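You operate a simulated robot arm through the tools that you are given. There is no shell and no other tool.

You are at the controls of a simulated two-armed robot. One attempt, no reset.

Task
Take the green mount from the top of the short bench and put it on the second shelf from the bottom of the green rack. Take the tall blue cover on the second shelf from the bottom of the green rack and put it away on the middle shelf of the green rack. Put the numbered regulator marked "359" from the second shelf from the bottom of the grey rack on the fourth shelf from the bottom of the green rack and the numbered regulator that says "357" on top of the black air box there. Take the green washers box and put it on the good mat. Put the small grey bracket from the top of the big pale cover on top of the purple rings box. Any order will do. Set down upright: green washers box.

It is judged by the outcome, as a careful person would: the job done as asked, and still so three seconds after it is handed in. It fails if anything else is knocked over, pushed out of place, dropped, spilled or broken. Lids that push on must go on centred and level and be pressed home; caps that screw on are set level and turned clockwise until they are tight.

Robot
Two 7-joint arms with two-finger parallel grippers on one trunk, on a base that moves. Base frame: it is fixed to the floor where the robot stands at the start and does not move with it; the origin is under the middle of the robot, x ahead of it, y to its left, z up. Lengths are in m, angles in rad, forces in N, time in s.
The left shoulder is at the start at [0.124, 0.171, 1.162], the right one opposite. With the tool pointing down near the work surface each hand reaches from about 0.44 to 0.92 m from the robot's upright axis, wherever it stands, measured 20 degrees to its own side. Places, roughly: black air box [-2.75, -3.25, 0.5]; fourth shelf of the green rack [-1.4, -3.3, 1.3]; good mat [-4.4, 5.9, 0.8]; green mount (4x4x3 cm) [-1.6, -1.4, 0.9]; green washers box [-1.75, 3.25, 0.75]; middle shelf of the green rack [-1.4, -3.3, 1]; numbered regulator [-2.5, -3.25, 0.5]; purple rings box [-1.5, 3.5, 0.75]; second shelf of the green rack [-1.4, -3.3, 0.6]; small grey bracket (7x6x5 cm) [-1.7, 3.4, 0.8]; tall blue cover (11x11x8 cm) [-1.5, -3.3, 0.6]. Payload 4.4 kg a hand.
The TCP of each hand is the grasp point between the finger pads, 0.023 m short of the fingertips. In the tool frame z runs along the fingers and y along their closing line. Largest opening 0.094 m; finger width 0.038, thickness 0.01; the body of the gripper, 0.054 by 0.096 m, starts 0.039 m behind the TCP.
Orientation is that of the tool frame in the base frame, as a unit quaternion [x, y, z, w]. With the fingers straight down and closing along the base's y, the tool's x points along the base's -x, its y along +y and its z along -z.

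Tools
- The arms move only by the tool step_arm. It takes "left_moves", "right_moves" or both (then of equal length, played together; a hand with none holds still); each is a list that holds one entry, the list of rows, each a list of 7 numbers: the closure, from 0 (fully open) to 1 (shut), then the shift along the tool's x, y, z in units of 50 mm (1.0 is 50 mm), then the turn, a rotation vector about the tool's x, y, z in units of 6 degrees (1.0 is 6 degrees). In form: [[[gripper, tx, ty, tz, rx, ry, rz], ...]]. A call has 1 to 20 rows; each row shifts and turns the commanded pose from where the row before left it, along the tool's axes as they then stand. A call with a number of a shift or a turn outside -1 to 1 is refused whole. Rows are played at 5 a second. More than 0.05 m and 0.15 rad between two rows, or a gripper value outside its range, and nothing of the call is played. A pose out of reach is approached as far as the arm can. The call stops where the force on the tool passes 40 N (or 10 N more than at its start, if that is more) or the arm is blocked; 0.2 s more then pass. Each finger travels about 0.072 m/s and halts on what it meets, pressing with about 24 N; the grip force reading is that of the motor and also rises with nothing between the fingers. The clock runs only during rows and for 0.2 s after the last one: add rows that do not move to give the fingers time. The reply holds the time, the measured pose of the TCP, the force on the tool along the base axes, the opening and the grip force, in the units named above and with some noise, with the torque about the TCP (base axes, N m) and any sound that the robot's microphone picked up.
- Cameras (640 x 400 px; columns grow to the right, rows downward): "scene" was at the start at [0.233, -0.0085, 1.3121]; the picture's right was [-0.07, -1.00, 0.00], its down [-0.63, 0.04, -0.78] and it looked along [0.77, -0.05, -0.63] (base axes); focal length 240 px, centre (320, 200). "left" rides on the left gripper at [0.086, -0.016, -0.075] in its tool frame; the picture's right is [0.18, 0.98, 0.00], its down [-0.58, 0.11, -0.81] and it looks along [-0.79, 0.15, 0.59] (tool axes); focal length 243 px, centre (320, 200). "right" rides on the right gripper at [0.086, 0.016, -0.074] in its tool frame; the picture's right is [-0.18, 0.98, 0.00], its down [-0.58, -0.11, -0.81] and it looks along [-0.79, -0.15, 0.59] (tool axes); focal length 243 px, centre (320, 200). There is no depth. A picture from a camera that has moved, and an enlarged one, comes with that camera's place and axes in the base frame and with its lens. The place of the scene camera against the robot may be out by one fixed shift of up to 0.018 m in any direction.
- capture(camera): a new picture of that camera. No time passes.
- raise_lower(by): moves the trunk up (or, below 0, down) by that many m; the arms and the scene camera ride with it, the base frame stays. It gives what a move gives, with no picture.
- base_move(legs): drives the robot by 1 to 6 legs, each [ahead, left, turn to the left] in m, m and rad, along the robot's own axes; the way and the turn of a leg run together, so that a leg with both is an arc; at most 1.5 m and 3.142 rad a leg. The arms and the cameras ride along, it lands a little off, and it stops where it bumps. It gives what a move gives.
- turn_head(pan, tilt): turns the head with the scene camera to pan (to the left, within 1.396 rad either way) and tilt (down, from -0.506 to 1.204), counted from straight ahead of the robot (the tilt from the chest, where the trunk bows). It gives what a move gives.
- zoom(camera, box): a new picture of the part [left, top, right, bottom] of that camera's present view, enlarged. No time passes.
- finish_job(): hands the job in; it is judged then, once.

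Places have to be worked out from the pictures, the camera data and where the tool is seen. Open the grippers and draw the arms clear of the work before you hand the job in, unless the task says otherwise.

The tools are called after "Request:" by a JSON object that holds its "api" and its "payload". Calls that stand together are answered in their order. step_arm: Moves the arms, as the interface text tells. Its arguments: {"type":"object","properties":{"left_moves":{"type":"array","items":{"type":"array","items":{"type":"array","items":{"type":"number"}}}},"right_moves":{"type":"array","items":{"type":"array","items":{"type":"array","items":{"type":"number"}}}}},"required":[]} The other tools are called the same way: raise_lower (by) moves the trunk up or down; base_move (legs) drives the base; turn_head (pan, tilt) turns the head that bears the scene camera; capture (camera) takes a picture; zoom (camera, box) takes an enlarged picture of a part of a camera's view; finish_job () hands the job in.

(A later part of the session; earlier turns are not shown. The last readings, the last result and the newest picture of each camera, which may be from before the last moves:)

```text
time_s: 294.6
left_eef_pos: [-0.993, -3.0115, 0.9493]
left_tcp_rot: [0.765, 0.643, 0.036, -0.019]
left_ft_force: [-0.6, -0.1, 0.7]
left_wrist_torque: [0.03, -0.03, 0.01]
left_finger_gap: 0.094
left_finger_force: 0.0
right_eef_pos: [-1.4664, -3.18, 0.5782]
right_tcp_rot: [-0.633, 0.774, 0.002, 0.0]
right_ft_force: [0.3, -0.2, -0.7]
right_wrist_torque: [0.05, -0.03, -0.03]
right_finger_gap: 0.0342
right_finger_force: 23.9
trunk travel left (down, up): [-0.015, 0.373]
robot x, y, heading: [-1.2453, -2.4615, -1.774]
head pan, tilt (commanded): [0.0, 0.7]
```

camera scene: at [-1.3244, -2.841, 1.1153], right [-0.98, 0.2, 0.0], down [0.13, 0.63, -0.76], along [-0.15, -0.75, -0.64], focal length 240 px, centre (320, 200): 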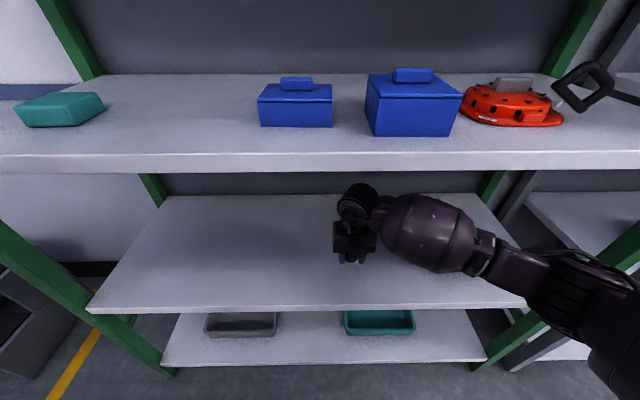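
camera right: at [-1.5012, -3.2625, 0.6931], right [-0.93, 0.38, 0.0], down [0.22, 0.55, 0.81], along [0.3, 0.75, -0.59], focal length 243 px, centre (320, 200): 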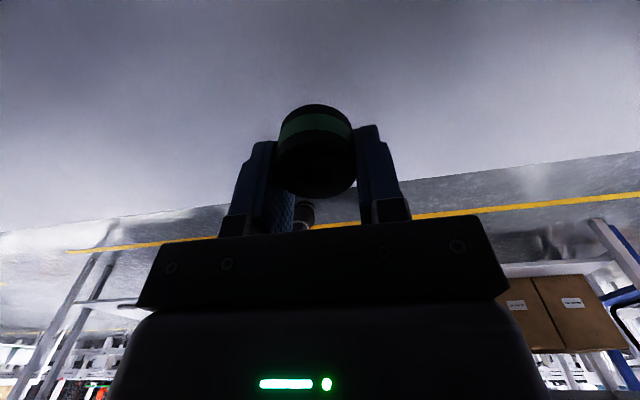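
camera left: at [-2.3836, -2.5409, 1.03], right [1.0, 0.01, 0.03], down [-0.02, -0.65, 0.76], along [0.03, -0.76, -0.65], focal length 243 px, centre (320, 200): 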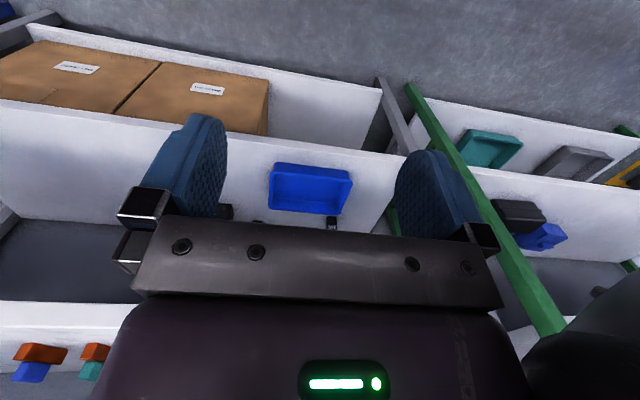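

No contact yet at z≈0.578. I lower in 4 mm steps.

Request:
{"api": "step_arm", "payload": {"right_moves": [[[1, 0, 0, 0.08, 0, 0, 0], [1, 0, 0, 0, 0, 0, 0]]]}}

Request:
{"api": "zoom", "payload": {"camera": "scene", "box": [280, 180, 440, 290]}}

```text
time_s: 295.2
left_eef_pos: [-0.9935, -3.0121, 0.9498]
left_tcp_rot: [0.765, 0.642, 0.036, -0.018]
left_ft_force: [0.0, 0.0, -0.3]
left_wrist_torque: [0.0, 0.02, -0.02]
left_finger_gap: 0.0938
left_finger_force: 0.0
right_eef_pos: [-1.4663, -3.1806, 0.5742]
right_tcp_rot: [-0.633, 0.774, 0.002, 0.0]
right_ft_force: [-0.2, 0.1, 0.4]
right_wrist_torque: [0.0, 0.04, 0.0]
right_finger_gap: 0.0344
right_finger_force: 24.2
trunk travel left (down, up): [-0.015, 0.373]
robot x, y, heading: [-1.243, -2.4599, -1.771]
head pan, tilt (commanded): [0.0, 0.7]
```

```text
3.64 times, centred on (360, 235) of scene
camera zoom: at [-1.3244, -2.841, 1.1154], right [-0.98, 0.2, 0.0], down [0.13, 0.63, -0.76], along [-0.15, -0.75, -0.64], focal length 872 px, centre (174, 73)
```

zoom: 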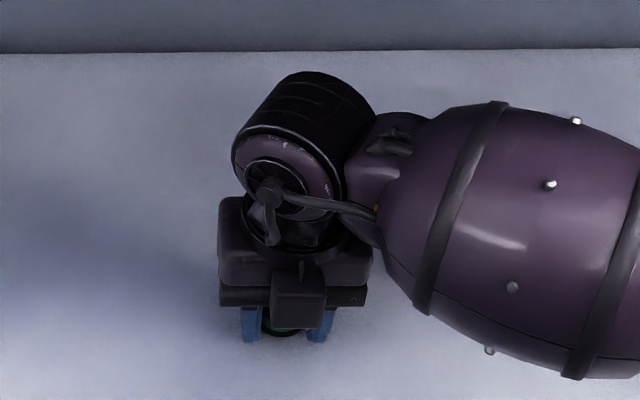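

Request:
{"api": "step_arm", "payload": {"right_moves": [[[1, 0, 0, 0.08, 0, 0, 0], [1, 0, 0, 0, 0, 0, 0]]]}}

```text
time_s: 295.9
left_eef_pos: [-0.9933, -3.0106, 0.9507]
left_tcp_rot: [0.765, 0.643, 0.035, -0.017]
left_ft_force: [0.5, -1.0, 0.7]
left_wrist_torque: [-0.03, 0.01, -0.01]
left_finger_gap: 0.0937
left_finger_force: 0.0
right_eef_pos: [-1.4672, -3.1799, 0.5728]
right_tcp_rot: [-0.633, 0.774, 0.0, -0.001]
right_ft_force: [-3.4, 3.5, 15.3]
right_wrist_torque: [0.31, -0.22, 0.08]
right_finger_gap: 0.0343
right_finger_force: 23.6
trunk travel left (down, up): [-0.015, 0.373]
robot x, y, heading: [-1.2434, -2.4612, -1.767]
head pan, tilt (commanded): [0.0, 0.7]
```

Contact (15 N) at z≈0.573. I relax 1 mm, open the fingers, raise 5 cm and draw back out.

Request:
{"api": "step_arm", "payload": {"right_moves": [[[1, 0, 0, -0.02, 0, 0, 0], [0.7, 0, 0, 0, 0, 0, 0], [0.4, 0, 0, 0, 0, 0, 0], [0.3, 0, 0, 0, 0, 0, 0], [0.3, 0, 0, 0, 0, 0, 0], [0.3, 0, 0, -0.5, 0, 0, 0], [0.3, 0, 0, -0.5, 0, 0, 0], [0.3, 0, 0, 0, 0, 0, 0]]]}}

Request:
{"api": "capture", "payload": {"camera": "right"}}

```text
time_s: 297.6
left_eef_pos: [-0.9937, -3.0123, 0.9494]
left_tcp_rot: [0.765, 0.643, 0.036, -0.019]
left_ft_force: [0.0, -0.2, 0.2]
left_wrist_torque: [-0.02, 0.0, 0.0]
left_finger_gap: 0.094
left_finger_force: 0.1
right_eef_pos: [-1.4662, -3.1815, 0.62]
right_tcp_rot: [-0.633, 0.774, 0.002, 0.001]
right_ft_force: [0.1, 1.0, 0.9]
right_wrist_torque: [0.01, -0.01, 0.02]
right_finger_gap: 0.0659
right_finger_force: 0.1
trunk travel left (down, up): [-0.015, 0.373]
robot x, y, heading: [-1.2449, -2.4632, -1.768]
head pan, tilt (commanded): [0.0, 0.7]
```

```text
taken
camera right: at [-1.5, -3.2633, 0.6947], right [-0.93, 0.38, 0.0], down [0.22, 0.55, 0.81], along [0.3, 0.75, -0.59], focal length 243 px, centre (320, 200)
```

right: 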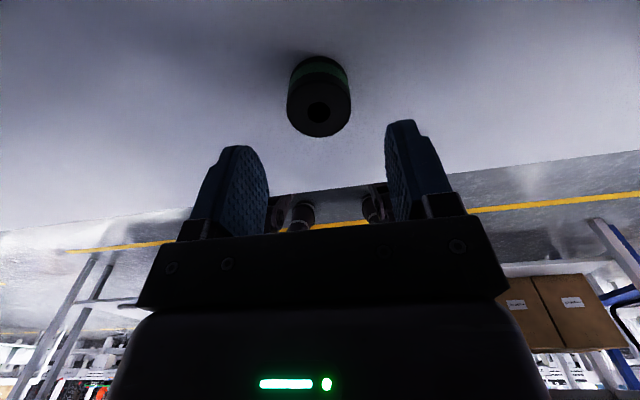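

The mount stands upright on shelf 2. I retreat the hand and back off.

Request:
{"api": "step_arm", "payload": {"right_moves": [[[0.3, -0.8, 0, -0.1, 0, 0, 0], [0.3, -0.85, 0, 0, 0, 0, 0], [0.3, -0.85, 0, 0, 0, 0, 0], [0.3, -0.6, 0, 0, 0, 0, 0], [0.3, 0, 0, 0, 0, 0, 0]]]}}

Request:
{"api": "base_move", "payload": {"legs": [[-0.12, 0, 0]]}}

Request:
{"api": "capture", "payload": {"camera": "scene"}}

```text
time_s: 298.9
left_eef_pos: [-0.9929, -3.0113, 0.9499]
left_tcp_rot: [0.765, 0.643, 0.036, -0.019]
left_ft_force: [0.0, -0.9, -0.4]
left_wrist_torque: [-0.02, -0.01, 0.02]
left_finger_gap: 0.0941
left_finger_force: 0.0
right_eef_pos: [-1.434, -3.0279, 0.6251]
right_tcp_rot: [-0.633, 0.774, 0.001, 0.0]
right_ft_force: [0.1, -0.3, -0.1]
right_wrist_torque: [-0.01, 0.0, -0.01]
right_finger_gap: 0.0658
right_finger_force: 0.0
trunk travel left (down, up): [-0.015, 0.373]
robot x, y, heading: [-1.2407, -2.4643, -1.773]
head pan, tilt (commanded): [0.0, 0.7]
```

```text
time_s: 300.1
left_eef_pos: [-0.9696, -2.8939, 0.9501]
left_tcp_rot: [0.765, 0.643, 0.035, -0.018]
left_ft_force: [0.2, -0.1, 0.4]
left_wrist_torque: [0.0, 0.0, 0.0]
left_finger_gap: 0.094
left_finger_force: 0.0
right_eef_pos: [-1.4102, -2.9121, 0.6267]
right_tcp_rot: [-0.633, 0.774, 0.001, 0.0]
right_ft_force: [0.1, -0.3, 0.6]
right_wrist_torque: [0.04, 0.0, -0.01]
right_finger_gap: 0.0661
right_finger_force: 0.1
trunk travel left (down, up): [-0.015, 0.373]
robot x, y, heading: [-1.2183, -2.3453, -1.769]
head pan, tilt (commanded): [0.0, 0.7]
```

```text
taken
camera scene: at [-1.3006, -2.724, 1.1156], right [-0.98, 0.2, 0.0], down [0.13, 0.63, -0.77], along [-0.15, -0.75, -0.64], focal length 240 px, centre (320, 200)
```

scene: 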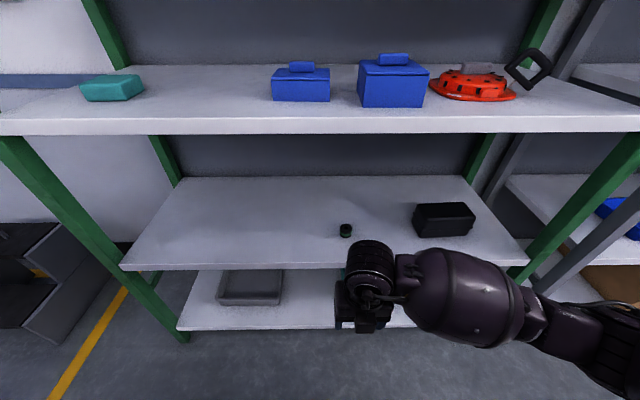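

All four jobs on this side are done (mount visible on shelf 2). I raise the trunk and right hand into a travel pose and head back along the corridor sideways to the right.

Request:
{"api": "raise_lower", "payload": {"by": 0.17}}

Request:
{"api": "step_arm", "payload": {"right_moves": [[[0.3, 0, 0, -0.95, 0, 0, 0], [0.3, 0, 0, -0.95, 0, 0, 0], [0.3, 0, 0, -0.95, 0, 0, 0], [0.3, 0, 0, -0.95, 0, 0, 0], [0.3, 0, 0, -0.95, 0, 0, 0], [0.3, 0, 0, -0.95, 0, 0, 0], [0.3, -0.5, 0, -0.8, 0, 0, 0], [0.3, -0.5, 0, 0, 0, 0, 0], [0, 0, 0, 0, 0, 0, 0]]]}}

Request:
{"api": "base_move", "payload": {"legs": [[0, -1.4, 0]]}}

Request:
{"api": "turn_head", "payload": {"pan": -1.2, "tilt": 0.4}}

Request:
{"api": "capture", "payload": {"camera": "scene"}}

```text
time_s: 302.0
left_eef_pos: [-0.9705, -2.8951, 1.1185]
left_tcp_rot: [0.765, 0.643, 0.037, -0.019]
left_ft_force: [0.1, -0.1, -1.4]
left_wrist_torque: [0.03, -0.01, -0.03]
left_finger_gap: 0.0943
left_finger_force: 0.1
right_eef_pos: [-1.4092, -2.9117, 0.7925]
right_tcp_rot: [-0.634, 0.773, 0.002, 0.002]
right_ft_force: [0.7, 0.2, -0.3]
right_wrist_torque: [0.01, 0.03, -0.02]
right_finger_gap: 0.0657
right_finger_force: 0.1
trunk travel left (down, up): [-0.185, 0.203]
robot x, y, heading: [-1.2204, -2.3454, -1.769]
head pan, tilt (commanded): [0.0, 0.7]
```

```text
time_s: 304.0
left_eef_pos: [-0.9704, -2.8948, 1.1196]
left_tcp_rot: [0.765, 0.643, 0.035, -0.019]
left_ft_force: [0.1, 0.0, 0.3]
left_wrist_torque: [0.0, 0.02, 0.02]
left_finger_gap: 0.0941
left_finger_force: 0.1
right_eef_pos: [-1.398, -2.8637, 1.1202]
right_tcp_rot: [-0.634, 0.774, 0.001, 0.0]
right_ft_force: [-0.1, 0.5, -0.5]
right_wrist_torque: [-0.01, -0.01, -0.02]
right_finger_gap: 0.0941
right_finger_force: 0.0
trunk travel left (down, up): [-0.185, 0.203]
robot x, y, heading: [-1.2222, -2.3482, -1.767]
head pan, tilt (commanded): [0.0, 0.7]
```

```text
time_s: 316.6
left_eef_pos: [-2.3516, -2.6255, 1.1193]
left_tcp_rot: [0.759, 0.65, 0.036, -0.02]
left_ft_force: [0.9, 0.2, -0.2]
left_wrist_torque: [0.06, 0.01, 0.02]
left_finger_gap: 0.0938
left_finger_force: 0.0
right_eef_pos: [-2.782, -2.6017, 1.1204]
right_tcp_rot: [-0.641, 0.767, 0.002, 0.0]
right_ft_force: [0.1, 0.5, 0.8]
right_wrist_torque: [-0.02, -0.01, 0.01]
right_finger_gap: 0.094
right_finger_force: 0.1
trunk travel left (down, up): [-0.185, 0.203]
robot x, y, heading: [-2.6156, -2.0842, -1.746]
head pan, tilt (commanded): [0.0, 0.7]
```

```text
time_s: 318.0
left_eef_pos: [-2.3505, -2.6247, 1.1199]
left_tcp_rot: [0.758, 0.651, 0.035, -0.019]
left_ft_force: [0.9, -0.3, 0.8]
left_wrist_torque: [0.0, 0.01, 0.01]
left_finger_gap: 0.0938
left_finger_force: 0.1
right_eef_pos: [-2.7811, -2.6, 1.1196]
right_tcp_rot: [-0.641, 0.767, 0.002, 0.0]
right_ft_force: [0.4, 0.2, -0.3]
right_wrist_torque: [0.03, 0.02, -0.02]
right_finger_gap: 0.094
right_finger_force: 0.0
trunk travel left (down, up): [-0.185, 0.203]
robot x, y, heading: [-2.6141, -2.0817, -1.751]
head pan, tilt (commanded): [-1.201, 0.4]
```

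```text
taken
camera scene: at [-2.7342, -2.2417, 1.3489], right [-0.19, 0.98, 0.0], down [0.38, 0.07, -0.92], along [-0.9, -0.18, -0.39], focal length 240 px, centre (320, 200)
```

scene: 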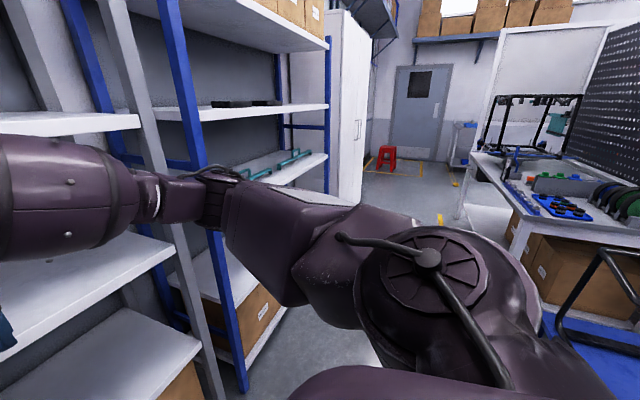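

Passing the grey rack, I take a quick look at the regulator on the box and the tray.

Request:
{"api": "turn_head", "payload": {"pan": 0.1, "tilt": 0.65}}

Request:
{"api": "zoom", "payload": {"camera": "scene", "box": [180, 180, 400, 320]}}

```text
time_s: 319.5
left_eef_pos: [-2.3514, -2.6251, 1.1186]
left_tcp_rot: [0.758, 0.651, 0.035, -0.019]
left_ft_force: [-0.1, 0.6, -0.2]
left_wrist_torque: [-0.03, -0.03, -0.02]
left_finger_gap: 0.0941
left_finger_force: 0.1
right_eef_pos: [-2.7816, -2.6011, 1.1203]
right_tcp_rot: [-0.641, 0.768, 0.001, 0.001]
right_ft_force: [-0.4, -0.5, -0.4]
right_wrist_torque: [-0.06, 0.01, 0.02]
right_finger_gap: 0.094
right_finger_force: 0.1
trunk travel left (down, up): [-0.185, 0.203]
robot x, y, heading: [-2.6153, -2.0802, -1.745]
head pan, tilt (commanded): [0.099, 0.649]
```

```text
2.86 times, centred on (290, 250) of scene
camera zoom: at [-2.6502, -2.3105, 1.3264], right [-1.0, 0.08, 0.0], down [0.05, 0.6, -0.8], along [-0.06, -0.79, -0.6], focal length 685 px, centre (406, 57)
```

zoom: 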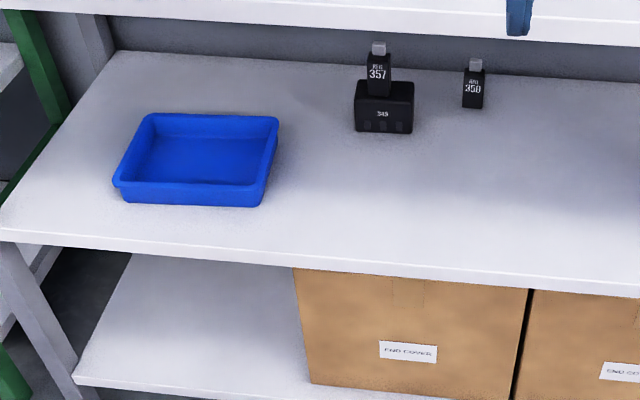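

All fine there: 357 stands on the box, the tray is within about a centimetre of its old place. I go on sideways to the corridor's end.

Request:
{"api": "base_move", "payload": {"legs": [[0, 0, -0.03], [0, -1.3, 0], [0, 0, -0.02], [0, -1.3, 0]]}}

Request:
{"api": "turn_head", "payload": {"pan": -1.2, "tilt": 0.4}}

Request:
{"api": "capture", "payload": {"camera": "scene"}}

```text
time_s: 343.2
left_eef_pos: [-4.9331, -2.1093, 1.1198]
left_tcp_rot: [0.768, 0.639, 0.036, -0.017]
left_ft_force: [-0.1, -0.5, -0.1]
left_wrist_torque: [0.01, 0.01, 0.01]
left_finger_gap: 0.0939
left_finger_force: 0.0
right_eef_pos: [-5.3618, -2.0709, 1.1196]
right_tcp_rot: [-0.63, 0.777, 0.002, 0.0]
right_ft_force: [0.2, -0.5, 0.1]
right_wrist_torque: [0.0, 0.01, 0.0]
right_finger_gap: 0.0941
right_finger_force: 0.1
trunk travel left (down, up): [-0.185, 0.203]
robot x, y, heading: [-5.1799, -1.5538, -1.782]
head pan, tilt (commanded): [0.099, 0.649]
```

```text
time_s: 344.7
left_eef_pos: [-4.9323, -2.1083, 1.1186]
left_tcp_rot: [0.768, 0.639, 0.036, -0.018]
left_ft_force: [0.7, -0.3, -0.4]
left_wrist_torque: [0.01, 0.01, 0.0]
left_finger_gap: 0.094
left_finger_force: 0.2
right_eef_pos: [-5.3615, -2.0716, 1.1201]
right_tcp_rot: [-0.629, 0.777, 0.001, 0.001]
right_ft_force: [-0.4, -1.0, 0.6]
right_wrist_torque: [-0.01, -0.02, 0.0]
right_finger_gap: 0.094
right_finger_force: 0.0
trunk travel left (down, up): [-0.185, 0.203]
robot x, y, heading: [-5.1781, -1.5514, -1.781]
head pan, tilt (commanded): [-1.201, 0.4]
```

```text
taken
camera scene: at [-5.3043, -1.7144, 1.3489], right [-0.16, 0.99, 0.0], down [0.38, 0.06, -0.92], along [-0.91, -0.15, -0.39], focal length 240 px, centre (320, 200)
```

scene: 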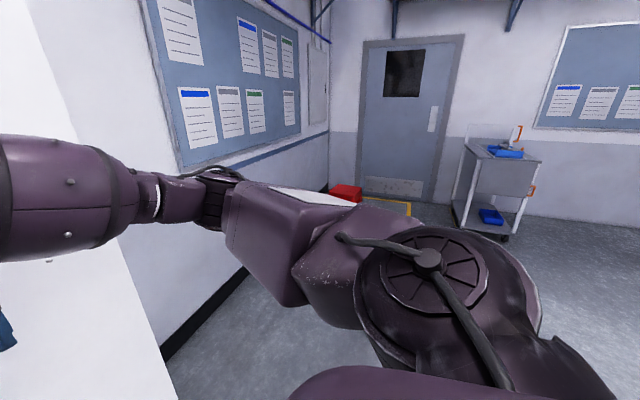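

Clear. I move right 1.2 m past the row's end and then back up along the known way to the main aisle.

Request:
{"api": "base_move", "payload": {"legs": [[0, -1.25, 0], [-1.25, 0, 0], [-1.25, 0, 0]]}}

Request:
{"api": "turn_head", "payload": {"pan": 1.39, "tilt": 0.3}}

Request:
{"api": "capture", "payload": {"camera": "scene"}}

Request:
{"api": "turn_head", "payload": {"pan": -1.39, "tilt": 0.3}}

Request:
{"api": "capture", "payload": {"camera": "scene"}}

```text
time_s: 367.6
left_eef_pos: [-5.6361, 0.6025, 1.12]
left_tcp_rot: [0.767, 0.64, 0.036, -0.019]
left_ft_force: [-0.1, 0.1, 0.3]
left_wrist_torque: [-0.01, -0.01, 0.0]
left_finger_gap: 0.094
left_finger_force: 0.2
right_eef_pos: [-6.065, 0.6386, 1.1202]
right_tcp_rot: [-0.63, 0.776, 0.001, 0.0]
right_ft_force: [0.1, -0.3, 0.6]
right_wrist_torque: [0.03, 0.0, 0.01]
right_finger_gap: 0.0941
right_finger_force: 0.0
trunk travel left (down, up): [-0.185, 0.203]
robot x, y, heading: [-5.8804, 1.1544, -1.776]
head pan, tilt (commanded): [-1.201, 0.4]
```

```text
time_s: 370.0
left_eef_pos: [-5.6356, 0.6029, 1.119]
left_tcp_rot: [0.768, 0.64, 0.034, -0.019]
left_ft_force: [0.4, -0.4, -0.3]
left_wrist_torque: [-0.02, 0.0, -0.02]
left_finger_gap: 0.0938
left_finger_force: 0.0
right_eef_pos: [-6.0663, 0.6403, 1.1184]
right_tcp_rot: [-0.63, 0.777, 0.001, 0.0]
right_ft_force: [0.2, 0.2, -0.2]
right_wrist_torque: [0.01, 0.03, 0.0]
right_finger_gap: 0.0941
right_finger_force: 0.0
trunk travel left (down, up): [-0.185, 0.203]
robot x, y, heading: [-5.8818, 1.156, -1.778]
head pan, tilt (commanded): [1.389, 0.3]
```

```text
taken
camera scene: at [-5.8297, 0.9764, 1.3581], right [-0.38, -0.93, 0.0], down [-0.27, 0.11, -0.96], along [0.88, -0.36, -0.3], focal length 240 px, centre (320, 200)
```

scene: 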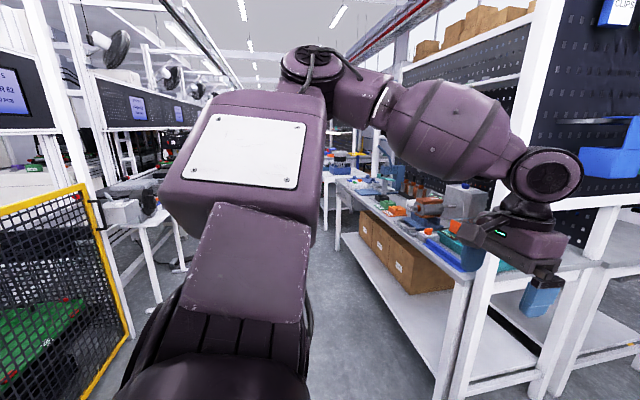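

```text
time_s: 372.4
left_eef_pos: [-5.6368, 0.6025, 1.1202]
left_tcp_rot: [0.768, 0.639, 0.036, -0.018]
left_ft_force: [-0.4, 0.8, -0.2]
left_wrist_torque: [-0.01, 0.0, -0.06]
left_finger_gap: 0.0938
left_finger_force: 0.0
right_eef_pos: [-6.0657, 0.6385, 1.1207]
right_tcp_rot: [-0.629, 0.777, 0.002, 0.0]
right_ft_force: [-0.6, -0.7, 0.0]
right_wrist_torque: [-0.02, -0.01, -0.02]
right_finger_gap: 0.0941
right_finger_force: 0.1
trunk travel left (down, up): [-0.185, 0.203]
robot x, y, heading: [-5.8826, 1.1538, -1.777]
head pan, tilt (commanded): [-1.389, 0.3]
```

```text
taken
camera scene: at [-6.0094, 1.0141, 1.3581], right [0.02, 1.0, 0.0], down [0.3, -0.01, -0.96], along [-0.95, 0.02, -0.3], focal length 240 px, centre (320, 200)
```

scene: 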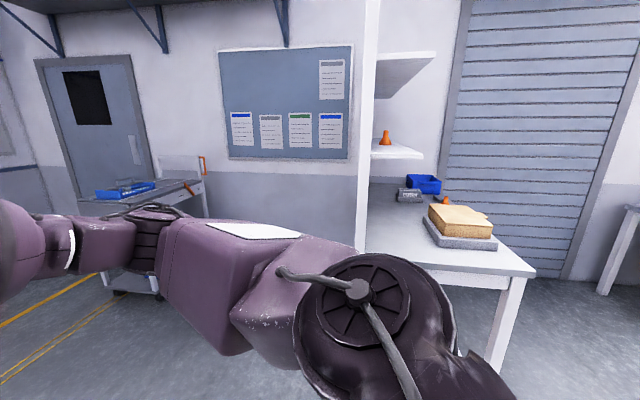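

Room enough here; I turn about to face +y and look for the way to the other side.

Request:
{"api": "base_move", "payload": {"legs": [[0, 0, 1.57], [0, 0, 1.57]]}}

Request:
{"api": "turn_head", "payload": {"pan": -0.3, "tilt": 0.3}}

Request:
{"api": "capture", "payload": {"camera": "scene"}}

```text
time_s: 380.4
left_eef_pos: [-6.1266, 1.7069, 1.1198]
left_tcp_rot: [-0.638, 0.769, -0.018, -0.035]
left_ft_force: [0.2, 0.2, 0.0]
left_wrist_torque: [-0.01, 0.02, -0.04]
left_finger_gap: 0.094
left_finger_force: 0.1
right_eef_pos: [-5.6966, 1.6698, 1.1199]
right_tcp_rot: [0.778, 0.629, 0.0, 0.001]
right_ft_force: [-0.4, 0.1, -0.1]
right_wrist_torque: [-0.04, 0.03, 0.01]
right_finger_gap: 0.0939
right_finger_force: 0.0
trunk travel left (down, up): [-0.185, 0.203]
robot x, y, heading: [-5.8802, 1.1569, 1.364]
head pan, tilt (commanded): [-1.389, 0.3]
```

```text
time_s: 381.8
left_eef_pos: [-6.1257, 1.7068, 1.12]
left_tcp_rot: [-0.639, 0.768, -0.018, -0.036]
left_ft_force: [-0.5, -0.5, 0.0]
left_wrist_torque: [0.02, -0.04, 0.01]
left_finger_gap: 0.0938
left_finger_force: 0.1
right_eef_pos: [-5.6967, 1.6684, 1.1194]
right_tcp_rot: [0.777, 0.629, 0.0, 0.002]
right_ft_force: [0.2, 0.0, -0.6]
right_wrist_torque: [-0.01, -0.03, -0.03]
right_finger_gap: 0.0942
right_finger_force: 0.0
trunk travel left (down, up): [-0.185, 0.203]
robot x, y, heading: [-5.8847, 1.1557, 1.364]
head pan, tilt (commanded): [-0.3, 0.3]
```

```text
taken
camera scene: at [-5.8114, 1.3732, 1.3581], right [0.87, -0.49, 0.0], down [-0.14, -0.26, -0.96], along [0.47, 0.83, -0.3], focal length 240 px, centre (320, 200)
```

scene: 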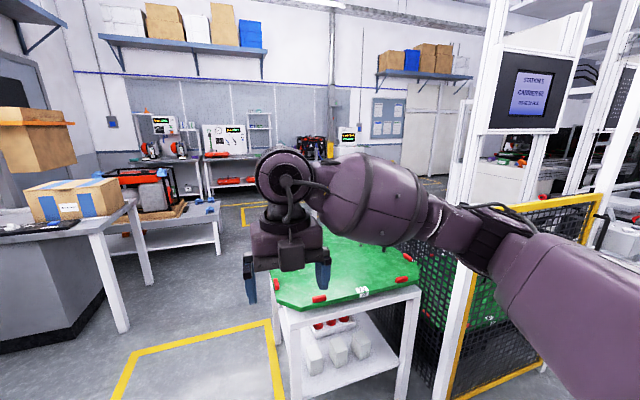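

Ahead lies a marked floor area between a packing table (left) and a pallet table at the line's end (right). I look more closely with the head turned further right and down.

Request:
{"api": "turn_head", "payload": {"pan": 0.3, "tilt": 0.45}}

Request:
{"api": "capture", "payload": {"camera": "scene"}}

Request:
{"api": "turn_head", "payload": {"pan": -0.8, "tilt": 0.45}}

Request:
{"api": "capture", "payload": {"camera": "scene"}}

```text
time_s: 382.8
left_eef_pos: [-6.1246, 1.7078, 1.1204]
left_tcp_rot: [-0.639, 0.768, -0.018, -0.035]
left_ft_force: [1.1, 0.3, 0.6]
left_wrist_torque: [0.0, -0.01, 0.02]
left_finger_gap: 0.094
left_finger_force: 0.1
right_eef_pos: [-5.696, 1.6692, 1.12]
right_tcp_rot: [0.778, 0.629, 0.001, 0.001]
right_ft_force: [0.8, 0.0, 0.1]
right_wrist_torque: [-0.05, -0.01, 0.03]
right_finger_gap: 0.094
right_finger_force: 0.0
trunk travel left (down, up): [-0.185, 0.203]
robot x, y, heading: [-5.882, 1.1551, 1.369]
head pan, tilt (commanded): [0.3, 0.45]
```

```text
taken
camera scene: at [-5.8653, 1.3833, 1.3442], right [1.0, 0.09, 0.0], down [0.04, -0.43, -0.9], along [-0.08, 0.9, -0.43], focal length 240 px, centre (320, 200)
```

scene: 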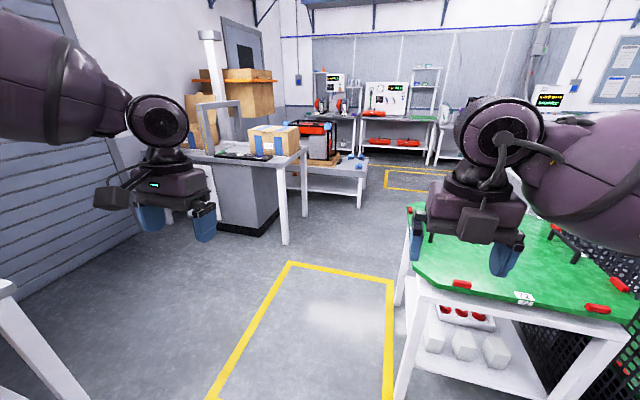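

```text
time_s: 384.1
left_eef_pos: [-6.127, 1.7079, 1.1203]
left_tcp_rot: [-0.638, 0.769, -0.018, -0.036]
left_ft_force: [0.3, -0.6, -0.4]
left_wrist_torque: [0.01, 0.0, 0.0]
left_finger_gap: 0.0938
left_finger_force: 0.1
right_eef_pos: [-5.6969, 1.6698, 1.1204]
right_tcp_rot: [0.777, 0.629, 0.0, 0.001]
right_ft_force: [0.0, 0.5, -0.4]
right_wrist_torque: [-0.04, -0.01, -0.01]
right_finger_gap: 0.0941
right_finger_force: 0.0
trunk travel left (down, up): [-0.185, 0.203]
robot x, y, heading: [-5.8833, 1.1542, 1.364]
head pan, tilt (commanded): [-0.799, 0.45]
```

```text
taken
camera scene: at [-5.7793, 1.3408, 1.3442], right [0.53, -0.85, 0.0], down [-0.37, -0.23, -0.9], along [0.76, 0.48, -0.44], focal length 240 px, centre (320, 200)
```

scene: 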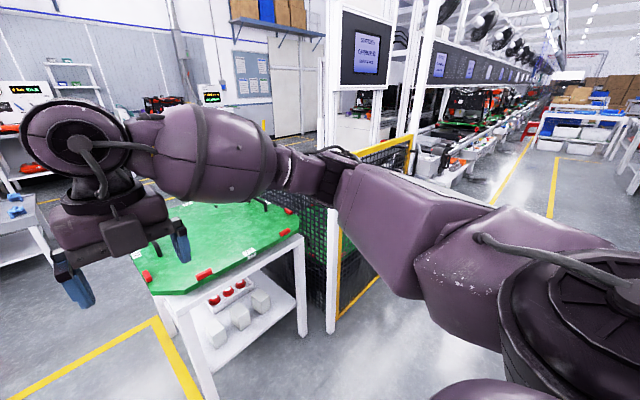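

The pallet table's left edge is near x≈-5.5 (y 2.0–2.6) and the packing table's right legs near x≈-6.3 (y 3.2–3.8). I raise the trunk so the elbows pass above the boxes, shift left 0.3 m and go forward 1.5 m.

Request:
{"api": "raise_lower", "payload": {"by": 0.2}}

Request:
{"api": "base_move", "payload": {"legs": [[0, 0.3, 0], [1.45, 0, 0]]}}

Request:
{"api": "turn_head", "payload": {"pan": -0.7, "tilt": 0.45}}

Request:
{"api": "capture", "payload": {"camera": "scene"}}

Request:
{"api": "turn_head", "payload": {"pan": 0.4, "tilt": 0.6}}

Request:
{"api": "capture", "payload": {"camera": "scene"}}

```text
time_s: 386.3
left_eef_pos: [-6.1257, 1.7081, 1.321]
left_tcp_rot: [-0.639, 0.768, -0.018, -0.035]
left_ft_force: [-0.4, 0.8, -0.4]
left_wrist_torque: [-0.01, -0.02, 0.02]
left_finger_gap: 0.0937
left_finger_force: 0.1
right_eef_pos: [-5.6973, 1.6692, 1.3193]
right_tcp_rot: [0.777, 0.629, -0.001, 0.001]
right_ft_force: [0.0, -0.1, 0.2]
right_wrist_torque: [0.06, 0.0, -0.02]
right_finger_gap: 0.0943
right_finger_force: 0.0
trunk travel left (down, up): [-0.385, 0.003]
robot x, y, heading: [-5.8807, 1.1535, 1.359]
head pan, tilt (commanded): [-0.799, 0.45]
```

```text
time_s: 396.2
left_eef_pos: [-6.1214, 3.1661, 1.3195]
left_tcp_rot: [-0.641, 0.766, -0.019, -0.035]
left_ft_force: [-0.8, -0.6, 0.8]
left_wrist_torque: [-0.02, 0.05, -0.02]
left_finger_gap: 0.0942
left_finger_force: 0.1
right_eef_pos: [-5.6934, 3.1297, 1.3205]
right_tcp_rot: [0.776, 0.631, 0.0, 0.002]
right_ft_force: [0.5, 1.3, 0.3]
right_wrist_torque: [0.0, 0.03, -0.01]
right_finger_gap: 0.0942
right_finger_force: 0.0
trunk travel left (down, up): [-0.385, 0.003]
robot x, y, heading: [-5.8764, 2.616, 1.367]
head pan, tilt (commanded): [-0.799, 0.45]
```

```text
time_s: 396.9
left_eef_pos: [-6.1215, 3.1666, 1.3191]
left_tcp_rot: [-0.641, 0.767, -0.018, -0.037]
left_ft_force: [1.0, 0.3, 0.4]
left_wrist_torque: [0.01, -0.01, 0.01]
left_finger_gap: 0.0939
left_finger_force: 0.1
right_eef_pos: [-5.6923, 3.1299, 1.3195]
right_tcp_rot: [0.775, 0.631, 0.0, 0.001]
right_ft_force: [-0.1, 0.1, 0.4]
right_wrist_torque: [0.01, 0.01, 0.01]
right_finger_gap: 0.094
right_finger_force: 0.1
trunk travel left (down, up): [-0.385, 0.003]
robot x, y, heading: [-5.8746, 2.6146, 1.366]
head pan, tilt (commanded): [-0.7, 0.45]
```

```text
taken
camera scene: at [-5.796, 2.725, 1.5527], right [0.62, -0.79, 0.0], down [-0.34, -0.27, -0.9], along [0.71, 0.56, -0.44], focal length 240 px, centre (320, 200)
```

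scene: 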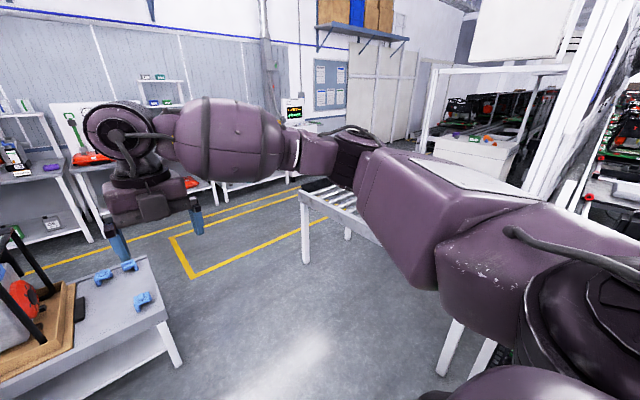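

```text
time_s: 398.2
left_eef_pos: [-6.1207, 3.1652, 1.3199]
left_tcp_rot: [-0.641, 0.766, -0.019, -0.036]
left_ft_force: [0.5, -0.5, 0.2]
left_wrist_torque: [0.01, 0.0, 0.01]
left_finger_gap: 0.0942
left_finger_force: 0.0
right_eef_pos: [-5.692, 3.1307, 1.3187]
right_tcp_rot: [0.776, 0.631, 0.0, 0.001]
right_ft_force: [0.0, -0.4, 0.6]
right_wrist_torque: [-0.02, 0.01, -0.01]
right_finger_gap: 0.0936
right_finger_force: 0.0
trunk travel left (down, up): [-0.385, 0.003]
robot x, y, heading: [-5.8774, 2.6146, 1.369]
head pan, tilt (commanded): [0.4, 0.6]
```

```text
taken
camera scene: at [-5.8854, 2.7548, 1.5392], right [0.98, 0.19, 0.0], down [0.11, -0.55, -0.83], along [-0.16, 0.81, -0.56], focal length 240 px, centre (320, 200)
```

scene: 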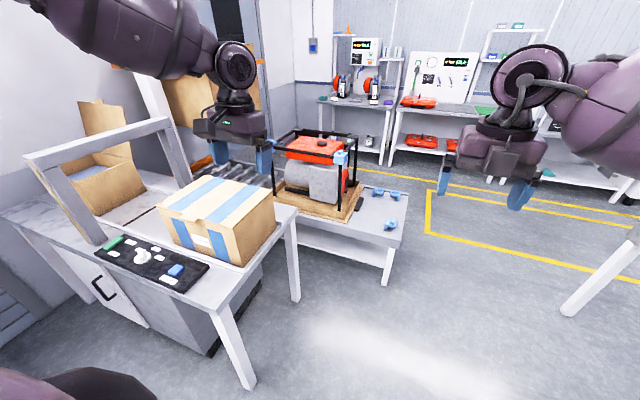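

The open area is ahead to the right, but a roller table stands at about (-4.4,4.0). I look further right for the aisle behind the line.

Request:
{"api": "turn_head", "payload": {"pan": -1.2, "tilt": 0.35}}

Request:
{"api": "capture", "payload": {"camera": "scene"}}

Request:
{"api": "turn_head", "payload": {"pan": -0.3, "tilt": 0.4}}

Request:
{"api": "capture", "payload": {"camera": "scene"}}

```text
time_s: 399.9
left_eef_pos: [-6.1217, 3.1661, 1.32]
left_tcp_rot: [-0.641, 0.766, -0.018, -0.036]
left_ft_force: [0.7, -0.7, 0.2]
left_wrist_torque: [-0.02, 0.01, -0.02]
left_finger_gap: 0.0941
left_finger_force: 0.0
right_eef_pos: [-5.6929, 3.1302, 1.3199]
right_tcp_rot: [0.775, 0.631, 0.0, 0.001]
right_ft_force: [-0.5, 0.3, -0.9]
right_wrist_torque: [0.01, -0.01, 0.01]
right_finger_gap: 0.0941
right_finger_force: 0.1
trunk travel left (down, up): [-0.385, 0.003]
robot x, y, heading: [-5.8761, 2.6125, 1.368]
head pan, tilt (commanded): [-1.201, 0.351]
```

```text
taken
camera scene: at [-5.7765, 2.6836, 1.5619], right [0.17, -0.99, 0.0], down [-0.34, -0.06, -0.94], along [0.93, 0.16, -0.34], focal length 240 px, centre (320, 200)
```

scene: 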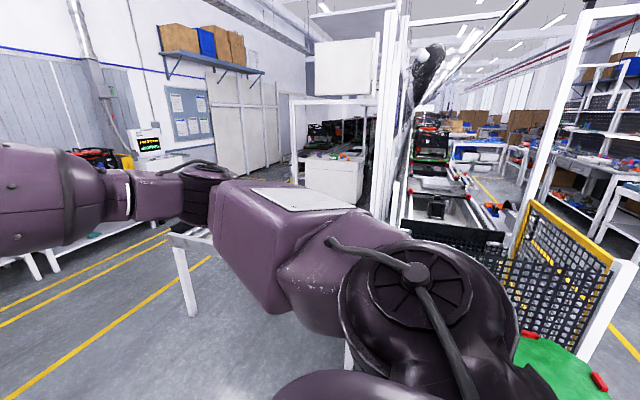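

```text
time_s: 401.1
left_eef_pos: [-6.1221, 3.1651, 1.3188]
left_tcp_rot: [-0.64, 0.767, -0.018, -0.035]
left_ft_force: [0.2, 0.4, -0.6]
left_wrist_torque: [-0.05, -0.01, 0.01]
left_finger_gap: 0.0939
left_finger_force: 0.2
right_eef_pos: [-5.6932, 3.1298, 1.3205]
right_tcp_rot: [0.775, 0.632, -0.001, 0.002]
right_ft_force: [0.2, 0.1, 0.1]
right_wrist_torque: [0.01, -0.02, 0.0]
right_finger_gap: 0.094
right_finger_force: 0.0
trunk travel left (down, up): [-0.385, 0.003]
robot x, y, heading: [-5.8767, 2.6155, 1.366]
head pan, tilt (commanded): [-0.3, 0.4]
```

```text
taken
camera scene: at [-5.8234, 2.7491, 1.5574], right [0.88, -0.48, 0.0], down [-0.19, -0.34, -0.92], along [0.45, 0.81, -0.39], focal length 240 px, centre (320, 200)
```

scene: 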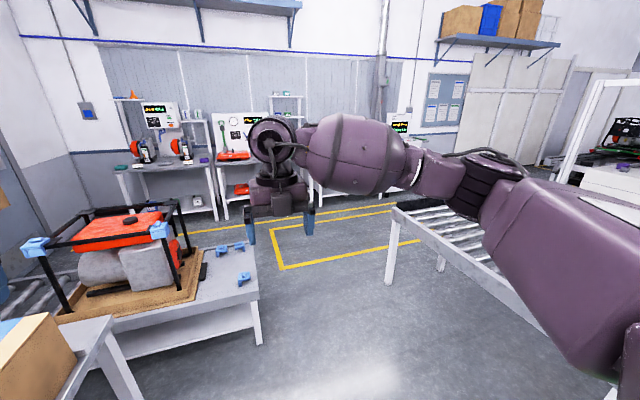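

The roller table's near-left corner is about (-4.43,3.97) and the printer table's right edge about x≈-5.6, so I can pass between them at x≈-5.0. I go forward 0.6, right 0.6, forward 1.2 and look.

Request:
{"api": "base_move", "payload": {"legs": [[0.6, 0, 0], [0, -0.6, 0], [1.2, 0, 0]]}}

Request:
{"api": "turn_head", "payload": {"pan": -1.0, "tilt": 0.4}}

Request:
{"api": "capture", "payload": {"camera": "scene"}}

Request:
{"api": "turn_head", "payload": {"pan": 0.0, "tilt": 0.4}}

Request:
{"api": "capture", "payload": {"camera": "scene"}}

```text
time_s: 415.5
left_eef_pos: [-5.1841, 4.8109, 1.3196]
left_tcp_rot: [-0.647, 0.762, -0.018, -0.036]
left_ft_force: [0.0, 0.3, 0.4]
left_wrist_torque: [0.0, 0.0, -0.01]
left_finger_gap: 0.0938
left_finger_force: 0.1
right_eef_pos: [-4.7549, 4.781, 1.3193]
right_tcp_rot: [0.772, 0.636, 0.0, 0.001]
right_ft_force: [0.0, -0.3, 0.6]
right_wrist_torque: [0.01, 0.01, 0.01]
right_finger_gap: 0.0941
right_finger_force: 0.0
trunk travel left (down, up): [-0.385, 0.003]
robot x, y, heading: [-4.9339, 4.2626, 1.378]
head pan, tilt (commanded): [-0.3, 0.4]
```

```text
time_s: 416.6
left_eef_pos: [-5.1853, 4.8105, 1.3189]
left_tcp_rot: [-0.646, 0.762, -0.018, -0.036]
left_ft_force: [-0.5, 0.2, 0.0]
left_wrist_torque: [0.0, 0.02, 0.02]
left_finger_gap: 0.0939
left_finger_force: 0.0
right_eef_pos: [-4.755, 4.7809, 1.3192]
right_tcp_rot: [0.771, 0.636, 0.0, 0.001]
right_ft_force: [0.1, 0.3, -0.4]
right_wrist_torque: [-0.02, 0.0, -0.03]
right_finger_gap: 0.0939
right_finger_force: 0.1
trunk travel left (down, up): [-0.385, 0.003]
robot x, y, heading: [-4.9309, 4.2618, 1.379]
head pan, tilt (commanded): [-1.0, 0.4]
```

```text
taken
camera scene: at [-4.8378, 4.3511, 1.5574], right [0.37, -0.93, 0.0], down [-0.36, -0.14, -0.92], along [0.86, 0.34, -0.39], focal length 240 px, centre (320, 200)
```

scene: 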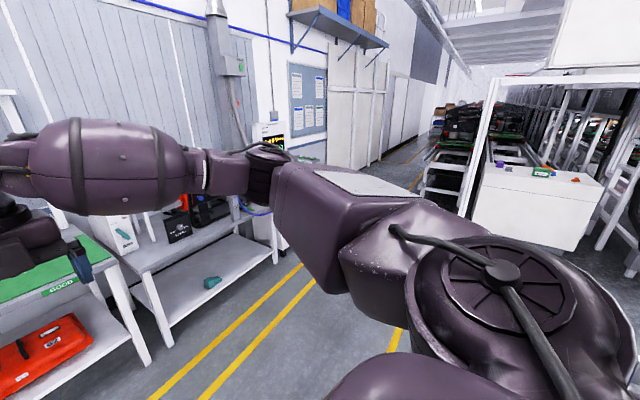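

```text
time_s: 417.9
left_eef_pos: [-5.1847, 4.8105, 1.321]
left_tcp_rot: [-0.646, 0.762, -0.017, -0.036]
left_ft_force: [0.7, -0.1, 0.3]
left_wrist_torque: [0.03, -0.01, -0.03]
left_finger_gap: 0.0942
left_finger_force: 0.1
right_eef_pos: [-4.7541, 4.7818, 1.3186]
right_tcp_rot: [0.771, 0.636, 0.0, 0.001]
right_ft_force: [0.6, 0.4, 0.3]
right_wrist_torque: [0.04, 0.01, 0.02]
right_finger_gap: 0.0941
right_finger_force: 0.0
trunk travel left (down, up): [-0.385, 0.003]
robot x, y, heading: [-4.9286, 4.2631, 1.382]
head pan, tilt (commanded): [0.0, 0.4]
```

```text
taken
camera scene: at [-4.9061, 4.4075, 1.5574], right [0.98, -0.19, 0.0], down [-0.07, -0.38, -0.92], along [0.18, 0.9, -0.39], focal length 240 px, centre (320, 200)
```

scene: 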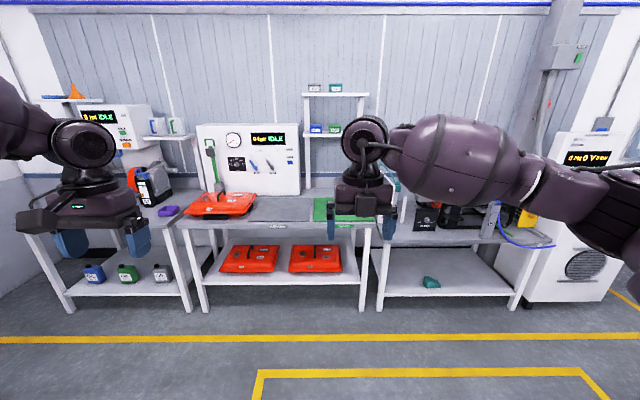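

The middle test table carries a green mat labelled GOOD. To the right, a pale block with small purple/green items on it lies toward (-1.5,3.1). I zoom in on both.

Request:
{"api": "turn_head", "payload": {"pan": -1.35, "tilt": 0.3}}

Request:
{"api": "zoom", "payload": {"camera": "scene", "box": [280, 130, 520, 290]}}

```text
time_s: 419.4
left_eef_pos: [-5.1838, 4.8105, 1.3194]
left_tcp_rot: [-0.646, 0.762, -0.018, -0.036]
left_ft_force: [-0.1, -0.4, -0.2]
left_wrist_torque: [0.01, -0.02, -0.01]
left_finger_gap: 0.094
left_finger_force: 0.2
right_eef_pos: [-4.7555, 4.7811, 1.3201]
right_tcp_rot: [0.771, 0.636, 0.0, 0.002]
right_ft_force: [-0.1, 0.2, 0.9]
right_wrist_torque: [-0.04, -0.03, 0.0]
right_finger_gap: 0.0938
right_finger_force: 0.0
trunk travel left (down, up): [-0.385, 0.003]
robot x, y, heading: [-4.9314, 4.2603, 1.374]
head pan, tilt (commanded): [-1.349, 0.3]
```

```text
2.50 times, centred on (400, 210) of scene
camera zoom: at [-4.8304, 4.3195, 1.5666], right [0.03, -1.0, 0.0], down [-0.3, -0.01, -0.96], along [0.95, 0.03, -0.3], focal length 600 px, centre (120, 175)
```

zoom: 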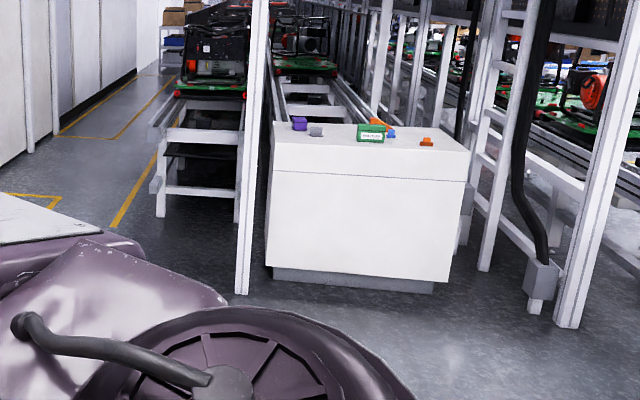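

The big pale cover is the white cabinet at x≈-1.78, y≈2.6–3.5 with the purple box, grey bracket and green WASHERS box on top, reachable from this side. I turn right to face +x, sidestep left 0.4 m to clear the roller table, drive 1.4 m and look.

Request:
{"api": "base_move", "payload": {"legs": [[0, 0, -1.57], [0, 0.4, 0], [1.4, 0, 0]]}}

Request:
{"api": "turn_head", "payload": {"pan": -0.4, "tilt": 0.45}}

Request:
{"api": "capture", "payload": {"camera": "scene"}}

Request:
{"api": "turn_head", "payload": {"pan": -1.2, "tilt": 0.5}}

Request:
{"api": "capture", "payload": {"camera": "scene"}}

```text
time_s: 433.8
left_eef_pos: [-2.9384, 4.6149, 1.3197]
left_tcp_rot: [0.086, 0.995, 0.013, -0.038]
left_ft_force: [0.0, 0.1, -0.7]
left_wrist_torque: [0.01, -0.02, -0.03]
left_finger_gap: 0.094
left_finger_force: 0.0
right_eef_pos: [-2.9713, 4.1837, 1.3196]
right_tcp_rot: [0.995, -0.099, -0.001, 0.0]
right_ft_force: [0.2, -0.6, -0.8]
right_wrist_torque: [-0.01, 0.02, -0.01]
right_finger_gap: 0.094
right_finger_force: 0.0
trunk travel left (down, up): [-0.385, 0.003]
robot x, y, heading: [-3.4895, 4.3625, -0.194]
head pan, tilt (commanded): [-1.349, 0.3]
```

```text
time_s: 435.0
left_eef_pos: [-2.9386, 4.6146, 1.3204]
left_tcp_rot: [0.085, 0.996, 0.013, -0.039]
left_ft_force: [0.0, 0.3, -0.4]
left_wrist_torque: [-0.01, 0.04, 0.0]
left_finger_gap: 0.0938
left_finger_force: 0.0
right_eef_pos: [-2.9705, 4.1845, 1.3199]
right_tcp_rot: [0.995, -0.099, -0.001, 0.001]
right_ft_force: [-0.8, 0.0, 0.5]
right_wrist_torque: [0.01, 0.0, 0.0]
right_finger_gap: 0.0939
right_finger_force: 0.1
trunk travel left (down, up): [-0.385, 0.003]
robot x, y, heading: [-3.4878, 4.3654, -0.195]
head pan, tilt (commanded): [-0.4, 0.45]
```

```text
taken
camera scene: at [-3.3606, 4.2978, 1.5527], right [-0.56, -0.83, 0.0], down [-0.36, 0.25, -0.9], along [0.74, -0.51, -0.44], focal length 240 px, centre (320, 200)
```

scene: 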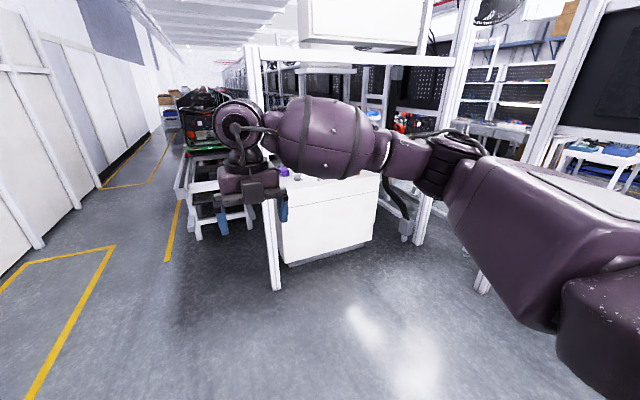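

```text
time_s: 436.1
left_eef_pos: [-2.9376, 4.614, 1.3217]
left_tcp_rot: [0.085, 0.996, 0.013, -0.039]
left_ft_force: [0.7, -0.8, -0.6]
left_wrist_torque: [-0.02, 0.0, 0.03]
left_finger_gap: 0.094
left_finger_force: 0.1
right_eef_pos: [-2.9707, 4.184, 1.3202]
right_tcp_rot: [0.995, -0.099, 0.0, 0.0]
right_ft_force: [0.5, 0.3, 0.3]
right_wrist_torque: [0.0, 0.01, 0.02]
right_finger_gap: 0.0941
right_finger_force: 0.0
trunk travel left (down, up): [-0.385, 0.003]
robot x, y, heading: [-3.4835, 4.3655, -0.198]
head pan, tilt (commanded): [-1.201, 0.499]
```

```text
taken
camera scene: at [-3.4208, 4.2599, 1.5482], right [-0.99, -0.17, 0.0], down [-0.08, 0.47, -0.88], along [0.15, -0.86, -0.48], focal length 240 px, centre (320, 200)
```

scene: 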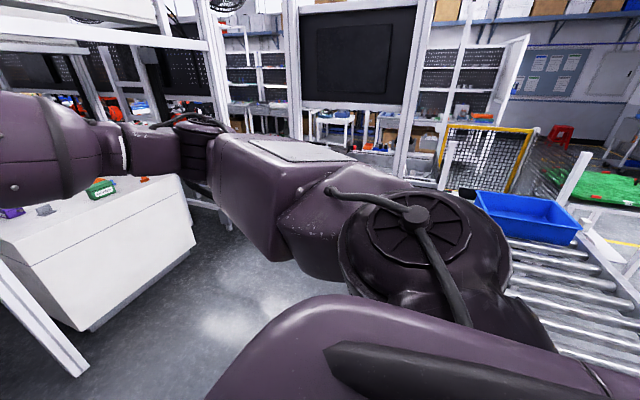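

The pale cover's face is at u≈-2.41 between gantry posts (one at about (-1.96,3.76)). I'll come in between the posts with the left hand on the items: forward 0.6, right 1.0, then look.

Request:
{"api": "base_move", "payload": {"legs": [[0.6, 0, 0], [0, -1.0, 0]]}}

Request:
{"api": "turn_head", "payload": {"pan": 0.2, "tilt": 0.5}}

Request:
{"api": "capture", "payload": {"camera": "scene"}}

```text
time_s: 448.2
left_eef_pos: [-2.5309, 3.5215, 1.3207]
left_tcp_rot: [0.083, 0.996, 0.014, -0.039]
left_ft_force: [0.3, 0.4, 0.2]
left_wrist_torque: [-0.02, 0.03, -0.02]
left_finger_gap: 0.0938
left_finger_force: 0.0
right_eef_pos: [-2.5628, 3.0924, 1.3195]
right_tcp_rot: [0.995, -0.098, -0.001, 0.002]
right_ft_force: [-0.5, -0.6, 0.5]
right_wrist_torque: [-0.02, 0.0, 0.02]
right_finger_gap: 0.0941
right_finger_force: 0.1
trunk travel left (down, up): [-0.385, 0.003]
robot x, y, heading: [-3.081, 3.2666, -0.194]
head pan, tilt (commanded): [-1.201, 0.499]
```

```text
time_s: 449.7
left_eef_pos: [-2.5301, 3.5209, 1.32]
left_tcp_rot: [0.084, 0.996, 0.013, -0.038]
left_ft_force: [-0.2, -0.1, 0.2]
left_wrist_torque: [-0.03, 0.02, 0.03]
left_finger_gap: 0.0942
left_finger_force: 0.1
right_eef_pos: [-2.5621, 3.0911, 1.3202]
right_tcp_rot: [0.995, -0.098, 0.0, 0.001]
right_ft_force: [0.5, 0.3, -0.1]
right_wrist_torque: [0.02, 0.04, -0.02]
right_finger_gap: 0.0938
right_finger_force: 0.0
trunk travel left (down, up): [-0.385, 0.003]
robot x, y, heading: [-3.0828, 3.2718, -0.193]
head pan, tilt (commanded): [0.201, 0.499]
```

```text
taken
camera scene: at [-2.9373, 3.2554, 1.5482], right [0.01, -1.0, 0.0], down [-0.48, 0.0, -0.88], along [0.88, 0.01, -0.48], focal length 240 px, centre (320, 200)
```

scene: 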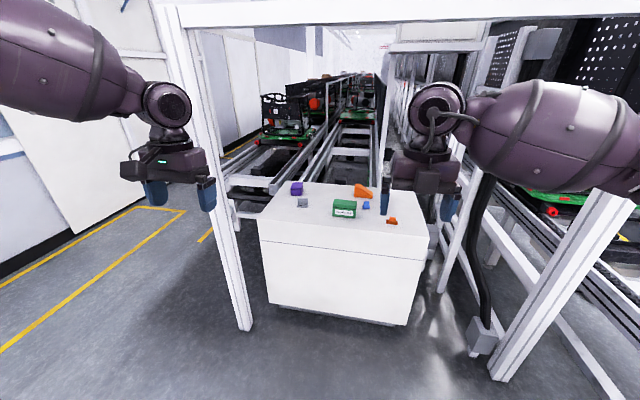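

I face the pale cover squarely between the posts (left post 0.71 m to my left, right post 0.82 m to my right). I zoom in on the items.

Request:
{"api": "zoom", "payload": {"camera": "scene", "box": [250, 160, 450, 285]}}

Request:
{"api": "zoom", "payload": {"camera": "scene", "box": [280, 175, 380, 235]}}

```text
3.20 times, centred on (350, 222) of scene
camera zoom: at [-2.9373, 3.2554, 1.5482], right [0.01, -1.0, 0.0], down [-0.48, 0.0, -0.88], along [0.88, 0.01, -0.48], focal length 768 px, centre (224, 128)
```

zoom: 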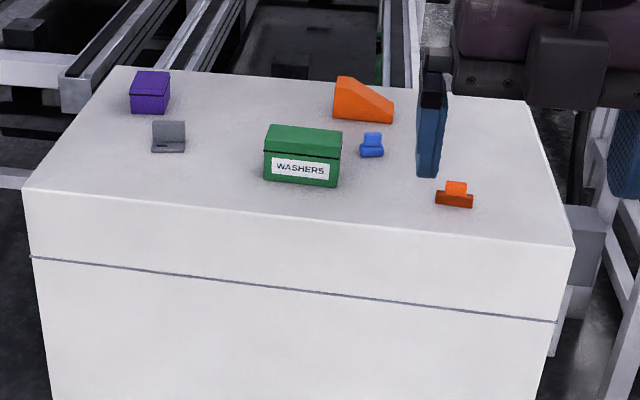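

```text
6.40 times, centred on (330, 205) of scene
camera zoom: at [-2.9373, 3.2554, 1.5482], right [0.01, -1.0, 0.0], down [-0.48, 0.0, -0.88], along [0.88, 0.01, -0.48], focal length 1535 px, centre (256, 168)
```

zoom: 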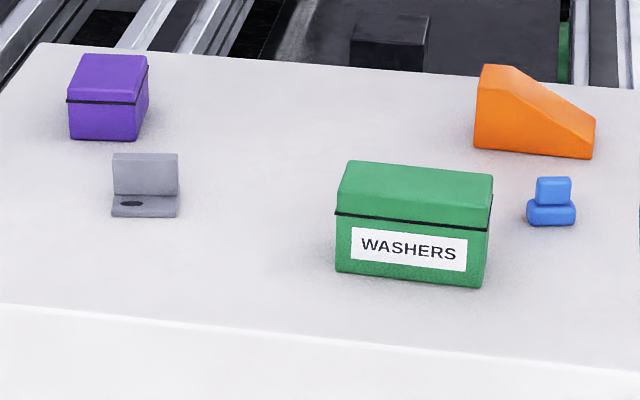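

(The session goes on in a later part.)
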